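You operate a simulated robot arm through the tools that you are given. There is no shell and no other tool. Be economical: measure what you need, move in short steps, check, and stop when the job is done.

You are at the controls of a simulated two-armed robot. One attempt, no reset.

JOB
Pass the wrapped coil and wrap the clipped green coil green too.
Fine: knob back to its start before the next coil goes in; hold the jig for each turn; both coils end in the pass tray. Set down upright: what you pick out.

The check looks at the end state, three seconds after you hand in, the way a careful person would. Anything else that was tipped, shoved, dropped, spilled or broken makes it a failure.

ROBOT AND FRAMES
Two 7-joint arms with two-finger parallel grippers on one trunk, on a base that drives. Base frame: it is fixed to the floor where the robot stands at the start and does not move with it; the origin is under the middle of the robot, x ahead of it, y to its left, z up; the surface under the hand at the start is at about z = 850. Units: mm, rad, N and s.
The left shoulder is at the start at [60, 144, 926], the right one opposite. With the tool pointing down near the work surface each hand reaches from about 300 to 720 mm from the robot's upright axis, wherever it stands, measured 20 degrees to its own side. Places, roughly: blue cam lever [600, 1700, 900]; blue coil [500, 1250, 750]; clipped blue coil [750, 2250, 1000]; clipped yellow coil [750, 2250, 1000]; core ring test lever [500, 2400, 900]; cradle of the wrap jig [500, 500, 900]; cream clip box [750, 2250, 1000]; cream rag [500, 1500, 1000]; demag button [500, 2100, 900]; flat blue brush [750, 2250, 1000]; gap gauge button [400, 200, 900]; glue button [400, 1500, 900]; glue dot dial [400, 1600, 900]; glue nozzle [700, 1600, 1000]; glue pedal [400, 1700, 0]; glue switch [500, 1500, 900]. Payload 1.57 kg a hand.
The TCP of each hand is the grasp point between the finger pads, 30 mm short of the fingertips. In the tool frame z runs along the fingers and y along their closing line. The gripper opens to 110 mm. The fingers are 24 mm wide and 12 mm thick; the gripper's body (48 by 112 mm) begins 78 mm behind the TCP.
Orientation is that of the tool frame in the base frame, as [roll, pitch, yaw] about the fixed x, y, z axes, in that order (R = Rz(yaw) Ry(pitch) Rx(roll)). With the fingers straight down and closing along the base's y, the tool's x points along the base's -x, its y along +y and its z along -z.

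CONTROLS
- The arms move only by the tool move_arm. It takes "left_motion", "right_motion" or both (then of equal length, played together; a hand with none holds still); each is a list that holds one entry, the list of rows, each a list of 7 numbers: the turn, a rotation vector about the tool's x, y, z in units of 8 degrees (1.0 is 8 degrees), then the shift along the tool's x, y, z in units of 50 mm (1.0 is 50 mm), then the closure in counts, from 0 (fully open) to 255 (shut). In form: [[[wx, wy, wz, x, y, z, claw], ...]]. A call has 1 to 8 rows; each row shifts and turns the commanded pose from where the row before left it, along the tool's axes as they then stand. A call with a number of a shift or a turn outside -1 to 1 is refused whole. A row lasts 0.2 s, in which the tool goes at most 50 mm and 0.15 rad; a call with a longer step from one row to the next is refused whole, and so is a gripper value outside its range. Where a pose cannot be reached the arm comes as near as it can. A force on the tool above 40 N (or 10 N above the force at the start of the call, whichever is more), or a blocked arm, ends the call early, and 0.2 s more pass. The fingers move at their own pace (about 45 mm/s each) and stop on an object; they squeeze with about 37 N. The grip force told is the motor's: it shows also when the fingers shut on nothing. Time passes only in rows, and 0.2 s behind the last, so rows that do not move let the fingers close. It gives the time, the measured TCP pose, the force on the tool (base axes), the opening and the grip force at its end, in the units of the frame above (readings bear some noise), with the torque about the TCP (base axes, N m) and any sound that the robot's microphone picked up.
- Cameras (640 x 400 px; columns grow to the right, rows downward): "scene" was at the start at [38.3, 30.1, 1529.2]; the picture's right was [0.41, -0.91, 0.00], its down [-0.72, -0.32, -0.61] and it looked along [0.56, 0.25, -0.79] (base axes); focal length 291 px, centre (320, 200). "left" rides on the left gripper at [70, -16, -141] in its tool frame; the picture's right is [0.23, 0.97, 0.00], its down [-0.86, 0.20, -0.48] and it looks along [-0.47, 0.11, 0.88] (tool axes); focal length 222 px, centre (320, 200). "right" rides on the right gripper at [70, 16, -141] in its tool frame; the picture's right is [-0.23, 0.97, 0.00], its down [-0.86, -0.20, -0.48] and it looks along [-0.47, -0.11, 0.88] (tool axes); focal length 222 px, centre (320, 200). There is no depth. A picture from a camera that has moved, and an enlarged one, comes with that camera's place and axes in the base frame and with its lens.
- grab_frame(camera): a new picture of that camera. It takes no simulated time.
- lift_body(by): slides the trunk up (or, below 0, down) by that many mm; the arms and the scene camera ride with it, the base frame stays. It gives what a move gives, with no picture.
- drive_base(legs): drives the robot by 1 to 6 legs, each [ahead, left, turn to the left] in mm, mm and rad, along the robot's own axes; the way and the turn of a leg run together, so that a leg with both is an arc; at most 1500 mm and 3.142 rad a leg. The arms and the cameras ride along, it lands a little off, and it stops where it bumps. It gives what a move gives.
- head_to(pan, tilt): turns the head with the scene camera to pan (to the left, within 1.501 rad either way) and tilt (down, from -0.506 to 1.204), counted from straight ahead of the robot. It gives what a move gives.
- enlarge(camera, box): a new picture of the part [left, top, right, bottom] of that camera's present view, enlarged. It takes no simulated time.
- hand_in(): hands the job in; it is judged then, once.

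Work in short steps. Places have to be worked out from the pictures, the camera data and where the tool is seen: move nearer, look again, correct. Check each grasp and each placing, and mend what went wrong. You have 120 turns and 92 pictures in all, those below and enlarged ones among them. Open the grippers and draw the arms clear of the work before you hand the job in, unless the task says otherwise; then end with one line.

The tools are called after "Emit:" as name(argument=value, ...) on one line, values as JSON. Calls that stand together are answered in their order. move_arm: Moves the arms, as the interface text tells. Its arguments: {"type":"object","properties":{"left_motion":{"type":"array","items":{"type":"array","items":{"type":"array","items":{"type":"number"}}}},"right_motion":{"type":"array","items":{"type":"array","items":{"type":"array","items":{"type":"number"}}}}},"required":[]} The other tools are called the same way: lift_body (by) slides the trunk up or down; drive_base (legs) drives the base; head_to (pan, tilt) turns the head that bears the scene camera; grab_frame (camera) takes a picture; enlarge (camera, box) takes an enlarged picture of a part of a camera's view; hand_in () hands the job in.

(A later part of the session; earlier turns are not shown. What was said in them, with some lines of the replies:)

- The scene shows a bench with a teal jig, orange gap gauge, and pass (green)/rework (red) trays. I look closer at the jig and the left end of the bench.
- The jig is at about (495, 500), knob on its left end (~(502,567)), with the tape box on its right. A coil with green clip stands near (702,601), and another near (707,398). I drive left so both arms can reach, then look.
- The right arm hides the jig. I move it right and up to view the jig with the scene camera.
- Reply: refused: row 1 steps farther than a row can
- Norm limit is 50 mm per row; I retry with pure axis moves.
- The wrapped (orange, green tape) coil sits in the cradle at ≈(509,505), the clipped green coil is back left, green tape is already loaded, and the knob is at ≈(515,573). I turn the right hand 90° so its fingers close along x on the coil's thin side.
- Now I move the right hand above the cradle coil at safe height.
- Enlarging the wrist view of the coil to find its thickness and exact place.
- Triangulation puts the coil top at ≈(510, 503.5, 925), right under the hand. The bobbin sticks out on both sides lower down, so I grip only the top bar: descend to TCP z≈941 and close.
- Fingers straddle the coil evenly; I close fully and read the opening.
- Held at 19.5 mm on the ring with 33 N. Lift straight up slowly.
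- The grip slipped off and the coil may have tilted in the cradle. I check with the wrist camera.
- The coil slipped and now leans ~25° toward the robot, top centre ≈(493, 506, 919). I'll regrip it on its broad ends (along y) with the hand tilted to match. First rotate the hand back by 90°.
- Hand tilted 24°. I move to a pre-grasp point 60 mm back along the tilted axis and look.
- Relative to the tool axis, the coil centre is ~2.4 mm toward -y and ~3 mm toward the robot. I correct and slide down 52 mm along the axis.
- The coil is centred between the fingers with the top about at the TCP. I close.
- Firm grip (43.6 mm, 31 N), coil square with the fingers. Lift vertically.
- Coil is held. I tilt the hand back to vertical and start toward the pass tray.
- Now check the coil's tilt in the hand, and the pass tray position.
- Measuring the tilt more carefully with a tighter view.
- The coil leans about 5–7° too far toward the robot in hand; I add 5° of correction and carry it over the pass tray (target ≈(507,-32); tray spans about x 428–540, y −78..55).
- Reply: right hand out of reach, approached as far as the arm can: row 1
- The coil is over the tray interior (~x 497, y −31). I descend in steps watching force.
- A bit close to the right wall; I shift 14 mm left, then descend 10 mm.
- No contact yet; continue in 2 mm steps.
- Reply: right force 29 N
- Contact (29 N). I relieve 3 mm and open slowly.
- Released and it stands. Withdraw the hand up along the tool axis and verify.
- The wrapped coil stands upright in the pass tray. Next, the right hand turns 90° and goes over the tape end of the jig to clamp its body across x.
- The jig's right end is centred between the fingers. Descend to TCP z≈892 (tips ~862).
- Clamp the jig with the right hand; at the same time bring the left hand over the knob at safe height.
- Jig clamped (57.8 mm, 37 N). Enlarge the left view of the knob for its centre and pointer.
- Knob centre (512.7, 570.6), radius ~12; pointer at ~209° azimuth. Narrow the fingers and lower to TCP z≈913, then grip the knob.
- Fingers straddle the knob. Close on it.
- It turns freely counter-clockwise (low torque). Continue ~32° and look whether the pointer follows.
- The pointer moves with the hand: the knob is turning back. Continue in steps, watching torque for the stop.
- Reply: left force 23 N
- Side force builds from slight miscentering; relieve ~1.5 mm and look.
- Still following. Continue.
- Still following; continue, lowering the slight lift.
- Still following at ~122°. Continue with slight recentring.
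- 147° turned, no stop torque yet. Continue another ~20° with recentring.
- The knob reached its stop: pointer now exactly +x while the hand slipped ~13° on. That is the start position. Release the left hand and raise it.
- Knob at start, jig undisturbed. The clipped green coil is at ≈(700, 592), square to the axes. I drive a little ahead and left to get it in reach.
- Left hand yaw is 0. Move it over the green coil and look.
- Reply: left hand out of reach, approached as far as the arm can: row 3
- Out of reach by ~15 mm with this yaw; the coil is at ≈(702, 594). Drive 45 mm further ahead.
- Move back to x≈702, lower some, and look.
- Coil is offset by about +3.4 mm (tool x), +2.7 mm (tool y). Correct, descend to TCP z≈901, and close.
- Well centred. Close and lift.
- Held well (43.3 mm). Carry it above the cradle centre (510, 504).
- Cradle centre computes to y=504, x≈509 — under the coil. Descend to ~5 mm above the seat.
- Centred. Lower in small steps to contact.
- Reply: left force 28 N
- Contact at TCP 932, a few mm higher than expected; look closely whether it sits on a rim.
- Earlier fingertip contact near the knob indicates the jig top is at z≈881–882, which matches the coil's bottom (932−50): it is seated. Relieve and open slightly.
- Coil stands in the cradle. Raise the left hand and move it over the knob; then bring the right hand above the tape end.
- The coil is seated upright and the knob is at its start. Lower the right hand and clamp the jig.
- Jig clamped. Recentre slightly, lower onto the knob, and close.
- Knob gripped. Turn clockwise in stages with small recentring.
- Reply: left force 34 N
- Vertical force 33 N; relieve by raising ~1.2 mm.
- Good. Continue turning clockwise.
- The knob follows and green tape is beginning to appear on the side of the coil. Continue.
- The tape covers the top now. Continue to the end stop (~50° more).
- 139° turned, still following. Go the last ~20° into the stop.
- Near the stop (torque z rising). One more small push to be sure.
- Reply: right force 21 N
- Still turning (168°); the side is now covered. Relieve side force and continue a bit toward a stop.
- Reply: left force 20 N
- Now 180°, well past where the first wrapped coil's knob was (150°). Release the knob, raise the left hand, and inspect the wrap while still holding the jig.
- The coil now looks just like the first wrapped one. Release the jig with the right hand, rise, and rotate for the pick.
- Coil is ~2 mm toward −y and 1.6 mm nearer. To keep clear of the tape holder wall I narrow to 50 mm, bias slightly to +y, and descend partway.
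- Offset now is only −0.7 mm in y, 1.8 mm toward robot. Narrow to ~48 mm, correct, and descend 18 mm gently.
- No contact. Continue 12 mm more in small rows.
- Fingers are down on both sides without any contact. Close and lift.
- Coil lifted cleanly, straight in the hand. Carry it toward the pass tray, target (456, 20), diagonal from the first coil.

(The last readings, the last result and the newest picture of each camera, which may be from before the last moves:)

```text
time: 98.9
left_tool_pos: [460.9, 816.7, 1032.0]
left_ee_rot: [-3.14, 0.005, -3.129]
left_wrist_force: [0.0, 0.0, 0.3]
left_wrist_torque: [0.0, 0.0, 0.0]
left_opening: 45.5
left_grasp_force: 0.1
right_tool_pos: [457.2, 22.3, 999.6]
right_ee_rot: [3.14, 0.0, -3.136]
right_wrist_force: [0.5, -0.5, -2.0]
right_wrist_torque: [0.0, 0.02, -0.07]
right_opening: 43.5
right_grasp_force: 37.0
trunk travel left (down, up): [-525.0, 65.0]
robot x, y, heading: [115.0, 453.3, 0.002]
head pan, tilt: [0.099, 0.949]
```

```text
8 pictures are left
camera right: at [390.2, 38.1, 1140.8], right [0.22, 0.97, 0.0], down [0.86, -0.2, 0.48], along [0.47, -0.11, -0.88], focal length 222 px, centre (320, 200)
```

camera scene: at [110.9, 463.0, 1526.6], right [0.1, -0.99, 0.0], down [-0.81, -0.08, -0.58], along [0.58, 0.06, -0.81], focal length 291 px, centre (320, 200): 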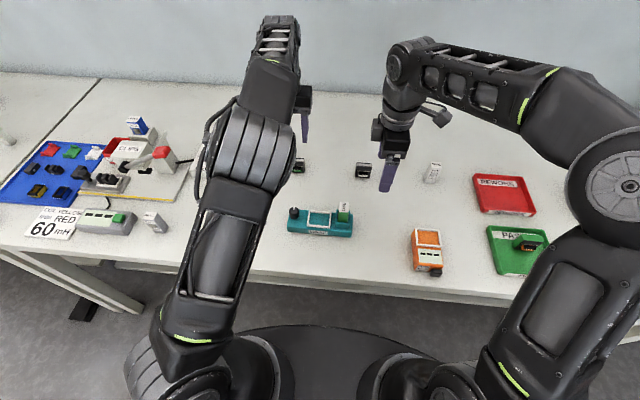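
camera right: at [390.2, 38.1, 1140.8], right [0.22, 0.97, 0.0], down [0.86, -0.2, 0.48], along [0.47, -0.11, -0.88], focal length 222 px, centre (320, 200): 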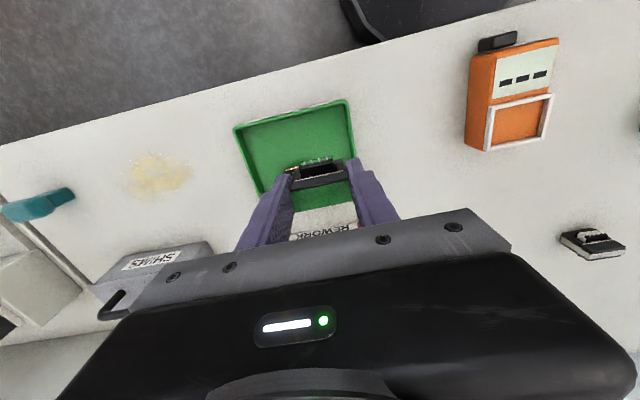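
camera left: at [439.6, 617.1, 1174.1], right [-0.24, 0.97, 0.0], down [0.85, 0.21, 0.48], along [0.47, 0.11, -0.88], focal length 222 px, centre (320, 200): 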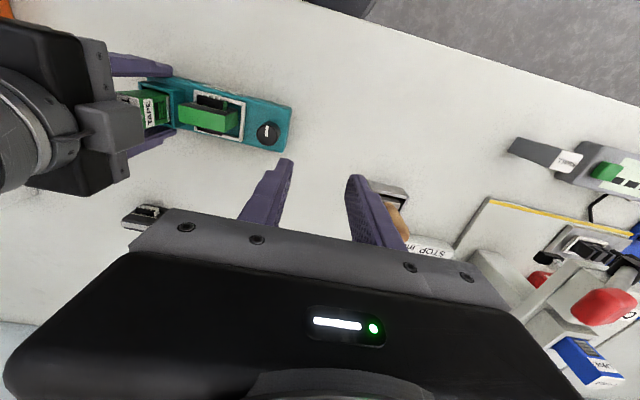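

Tray edges confirm (front x≈421, y −70..63). Descend to about 8 mm above the tray floor and check.

Emit:
move_arm(right_motion=[[[0, 0, 0, 0, 0, 0.7, 200], [0, 0, 0, 0, 0, 0.6, 200], [0, 0, 0, 0, 0, 0.34, 200], [0, 0, 0, 0, 0, 0, 200]]])

Emit:
enlarge(camera="right", box=[200, 40, 440, 210])

```text
time: 99.9
left_tool_pos: [462.4, 815.7, 1031.4]
left_ee_rot: [-3.141, 0.005, -3.129]
left_wrist_force: [0.6, -0.7, -0.1]
left_wrist_torque: [-0.02, 0.0, 0.02]
left_opening: 45.2
left_grasp_force: 0.1
right_tool_pos: [460.4, 21.1, 918.5]
right_ee_rot: [3.142, -0.002, -3.139]
right_wrist_force: [-0.3, 0.1, -2.4]
right_wrist_torque: [-0.01, 0.0, -0.02]
right_opening: 43.2
right_grasp_force: 37.0
trunk travel left (down, up): [-525.0, 65.0]
robot x, y, heading: [112.8, 455.1, 0.001]
head pan, tilt: [0.099, 0.949]
```

```text
2.35 times, centred on (320, 125) of right
camera zoom: at [390.5, 37.2, 1058.8], right [0.22, 0.97, 0.0], down [0.86, -0.2, 0.48], along [0.47, -0.11, -0.88], focal length 523 px, centre (320, 376)
```

zoom: 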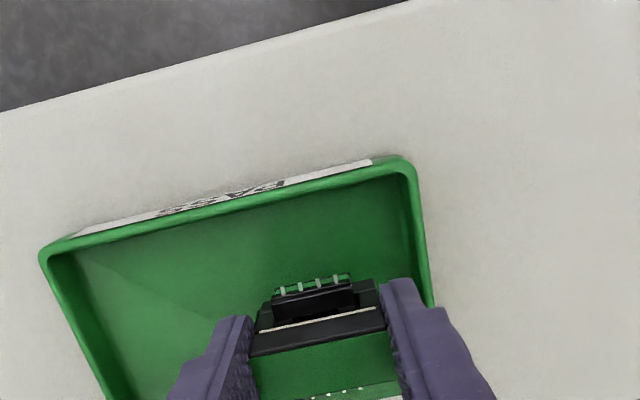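

Good. Shift 7 mm nearer the front and 4 mm right, then lower to contact.

Emit:
move_arm(right_motion=[[[0, 0, 0, 0.14, -0.08, 0, 200], [0, 0, 0, 0, 0, 0.12, 200], [0, 0, 0, 0, 0, 0.1, 200], [0, 0, 0, 0, 0, 0, 200]]])

Emit:
move_arm(right_motion=[[[0, 0, 0, 0, 0, 0.04, 200], [0, 0, 0, 0, 0, 0.03, 200], [0, 0, 0, 0, 0, 0, 200]]])

```text
time: 100.9
left_tool_pos: [462.9, 815.5, 1031.1]
left_ee_rot: [-3.141, 0.006, -3.13]
left_wrist_force: [-0.3, 0.3, 0.5]
left_wrist_torque: [-0.03, 0.0, -0.01]
left_opening: 45.4
left_grasp_force: 0.1
right_tool_pos: [452.6, 16.8, 906.9]
right_ee_rot: [-3.14, 0.0, -3.139]
right_wrist_force: [-0.2, -0.2, -1.9]
right_wrist_torque: [-0.01, 0.01, 0.02]
right_opening: 43.4
right_grasp_force: 37.1
trunk travel left (down, up): [-525.0, 65.0]
robot x, y, heading: [115.0, 453.9, 0.003]
head pan, tilt: [0.099, 0.949]
```

```text
time: 101.7
left_tool_pos: [462.6, 815.2, 1030.3]
left_ee_rot: [-3.141, 0.006, -3.129]
left_wrist_force: [-1.0, 0.1, 0.0]
left_wrist_torque: [0.01, -0.01, 0.0]
left_opening: 45.4
left_grasp_force: 0.1
right_tool_pos: [451.5, 17.3, 904.7]
right_ee_rot: [3.141, 0.001, -3.139]
right_wrist_force: [0.5, -0.8, -1.1]
right_wrist_torque: [-0.03, 0.05, -0.03]
right_opening: 43.2
right_grasp_force: 36.8
trunk travel left (down, up): [-525.0, 65.0]
robot x, y, heading: [112.6, 456.7, 0.004]
head pan, tilt: [0.099, 0.949]
```

Not yet touching; another 2–3 mm.

Emit:
move_arm(right_motion=[[[0, 0, 0, 0, 0, 0.03, 200], [0, 0, 0, 0, 0, 0.02, 200], [0, 0, 0, 0, 0, 0, 200]]])

```text
time: 102.5
left_tool_pos: [461.8, 816.2, 1030.9]
left_ee_rot: [-3.139, 0.008, -3.129]
left_wrist_force: [-0.6, 0.3, 0.2]
left_wrist_torque: [0.0, 0.02, -0.03]
left_opening: 45.4
left_grasp_force: 0.0
right_tool_pos: [451.2, 17.0, 904.4]
right_ee_rot: [-3.137, 0.005, -3.138]
right_wrist_force: [-1.5, -2.1, 30.1]
right_wrist_torque: [0.05, 0.12, -0.04]
right_opening: 43.8
right_grasp_force: 37.2
trunk travel left (down, up): [-525.0, 65.0]
robot x, y, heading: [113.1, 453.1, -0.002]
head pan, tilt: [0.099, 0.949]
```

Contact. Relieve, open gently, and look before retreating.

Emit:
move_arm(right_motion=[[[0, 0, 0, 0, 0, -0.04, 200], [0, 0, 0, 0, 0, 0, 160], [0, 0, 0, 0, 0, 0, 148], [0, 0, 0, 0, 0, 0, 140], [0, 0, 0, 0, 0, 0, 135], [0, 0, 0, 0, 0, 0, 135]]])

Emit:
enlarge(camera="right", box=[200, 40, 440, 210])

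```text
time: 103.9
left_tool_pos: [461.4, 815.6, 1031.9]
left_ee_rot: [-3.141, 0.006, -3.13]
left_wrist_force: [0.1, -0.2, 0.6]
left_wrist_torque: [0.01, 0.0, 0.01]
left_opening: 45.2
left_grasp_force: 0.1
right_tool_pos: [452.3, 17.9, 903.4]
right_ee_rot: [3.14, -0.001, -3.137]
right_wrist_force: [-0.1, -0.1, 0.5]
right_wrist_torque: [0.04, -0.01, 0.01]
right_opening: 51.8
right_grasp_force: 0.1
trunk travel left (down, up): [-525.0, 65.0]
robot x, y, heading: [113.8, 458.0, 0.005]
head pan, tilt: [0.099, 0.949]
```

```text
2.35 times, centred on (320, 125) of right
camera zoom: at [383.4, 34.0, 1044.3], right [0.22, 0.97, 0.0], down [0.86, -0.2, 0.48], along [0.47, -0.11, -0.88], focal length 523 px, centre (320, 376)
```

zoom: 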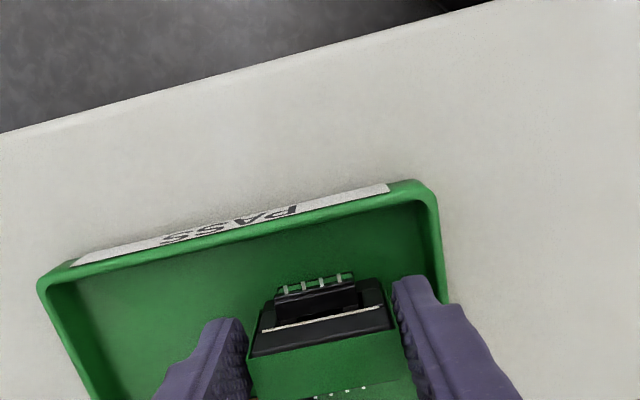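

Standing. Retreat straight up, then left and back, and view the tray.

Emit:
move_arm(right_motion=[[[0, 0, 0, 0, 0, -0.3, 135], [0, 0, 0, 0, 0, -0.8, 135], [0, 0, 0, 0, 0, -0.9, 135], [0, 0, 0, 0, 0, -0.6, 80], [0, 0, 0, 0, 0.9, 0, 40], [0, 0, 0, 0, 0.9, 0, 0], [0, 0, 0, 0, 0.9, 0, 0], [0, 0, 0, 0.6, 0.6, 0, 0]]], left_motion=[[[0, 0, 0, 0.6, 0, 0, 0], [0, 0, 0, 0.6, 0, 0, 0], [0, 0, 0, 0, 0, 0, 0], [0, 0, 0, 0, 0, 0, 0], [0, 0, 0, 0, 0, 0, 0], [0, 0, 0, 0, 0, 0, 0], [0, 0, 0, 0, 0, 0, 0], [0, 0, 0, 0, 0, 0, 0]]])

Emit:
head_to(pan=-0.5, tilt=0.9)

Emit:
grab_frame(camera="scene")

```text
time: 105.7
left_tool_pos: [401.6, 813.5, 1031.3]
left_ee_rot: [-3.14, 0.009, -3.129]
left_wrist_force: [-0.6, -0.6, 0.0]
left_wrist_torque: [-0.04, -0.04, -0.02]
left_opening: 110.1
left_grasp_force: 0.0
right_tool_pos: [418.8, 183.4, 1034.4]
right_ee_rot: [3.141, 0.0, -3.14]
right_wrist_force: [0.2, -0.6, -0.3]
right_wrist_torque: [-0.02, -0.02, 0.02]
right_opening: 110.0
right_grasp_force: 0.1
trunk travel left (down, up): [-525.0, 65.0]
robot x, y, heading: [110.7, 460.2, 0.004]
head pan, tilt: [0.099, 0.949]
```

```text
time: 106.7
left_tool_pos: [402.8, 813.4, 1031.0]
left_ee_rot: [3.141, 0.005, -3.13]
left_wrist_force: [0.6, 0.3, 0.0]
left_wrist_torque: [0.01, 0.03, 0.01]
left_opening: 109.9
left_grasp_force: 0.0
right_tool_pos: [420.7, 183.5, 1035.5]
right_ee_rot: [-3.141, 0.002, -3.137]
right_wrist_force: [0.6, 0.3, 0.4]
right_wrist_torque: [0.0, -0.01, 0.01]
right_opening: 110.1
right_grasp_force: 0.0
trunk travel left (down, up): [-525.0, 65.0]
robot x, y, heading: [113.2, 455.8, 0.001]
head pan, tilt: [-0.499, 0.901]
```

```text
5 pictures are left
camera scene: at [149.9, 419.8, 1530.2], right [-0.48, -0.88, 0.0], down [-0.69, 0.37, -0.62], along [0.55, -0.3, -0.78], focal length 291 px, centre (320, 200)
```

scene: 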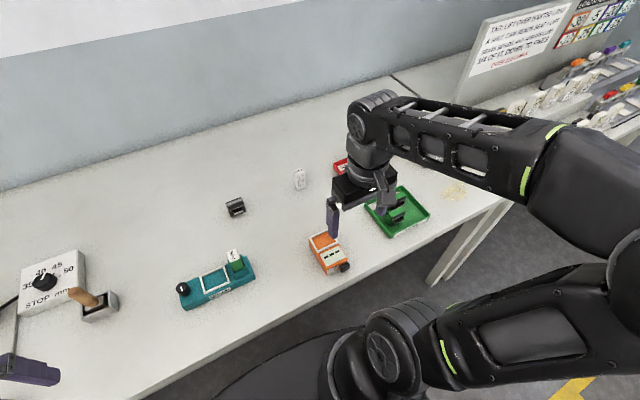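

Enlarge the tray to confirm both coils stand.

Emit:
enlarge(camera="scene", box=[350, 175, 440, 245])

Emit:
enlarge(camera="scene", box=[150, 160, 370, 320])

```text
5.71 times, centred on (395, 210) of scene
camera zoom: at [149.9, 419.8, 1530.2], right [-0.48, -0.88, 0.0], down [-0.69, 0.37, -0.62], along [0.55, -0.3, -0.78], focal length 1662 px, centre (-109, 143)
```

zoom: 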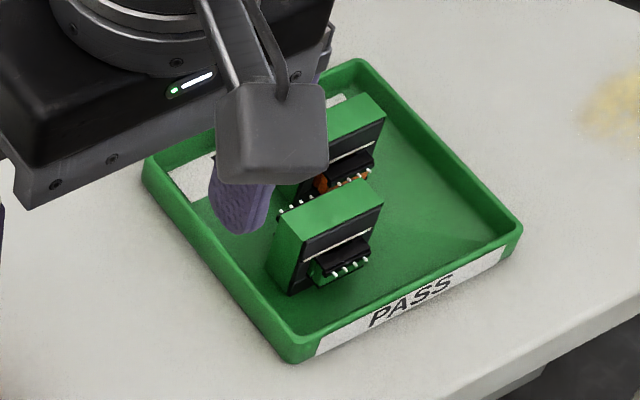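

```text
2.50 times, centred on (260, 240) of scene
camera zoom: at [149.9, 419.8, 1530.2], right [-0.48, -0.88, 0.0], down [-0.69, 0.37, -0.62], along [0.55, -0.3, -0.78], focal length 727 px, centre (470, 100)
```

zoom: 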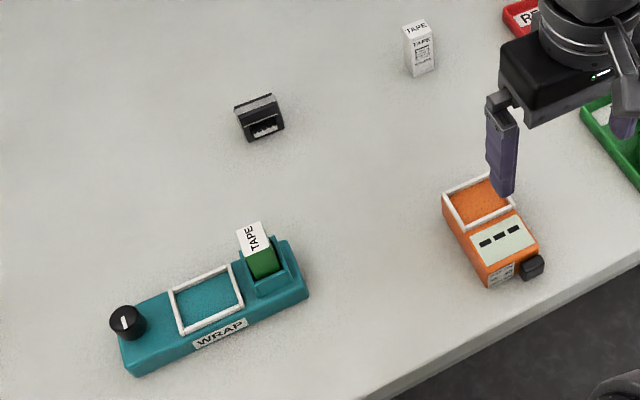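

Both wrapped coils stand upright in the pass tray, and nothing else moved. Raise both open hands clear before handing in.

Emit:
move_arm(right_motion=[[[0, 0, 0, 0, 0, -0.8, 0], [0, 0, 0, 0, 0, -0.8, 0], [0, 0, 0, 0.8, 0, 0, 0], [0, 0, 0, 0, 0, 0, 0]]], left_motion=[[[0, 0, 0, 0, 0, -0.6, 0], [0, 0, 0, 0, 0, -0.6, 0], [0, 0, 0, 0, 0, 0, 0], [0, 0, 0, 0, 0, 0, 0]]])

Emit:
hand_in()

```text
time: 107.7
left_tool_pos: [400.7, 814.6, 1090.1]
left_ee_rot: [-3.14, 0.007, -3.13]
left_wrist_force: [0.6, 0.4, 0.0]
left_wrist_torque: [-0.05, 0.01, -0.02]
left_opening: 109.8
left_grasp_force: 0.0
right_tool_pos: [388.1, 188.1, 1106.1]
right_ee_rot: [-3.14, -0.001, -3.138]
right_wrist_force: [0.2, 0.1, -0.2]
right_wrist_torque: [-0.04, -0.03, -0.01]
right_opening: 110.1
right_grasp_force: 0.0
right hand out of reach, approached as far as the arm can: row 3
trunk travel left (down, up): [-525.0, 65.0]
robot x, y, heading: [115.9, 457.9, 0.001]
head pan, tilt: [-0.499, 0.901]
```

```text
The job is handed in.
```

I've handed the job in with both green-wrapped coils standing upright in the pass tray. The knob was back at its start before the green coil went in, and the jig was held for each turn. On the first lift the already wrapped coil slipped and tipped in the cradle, so I gripped it again and set it down upright.
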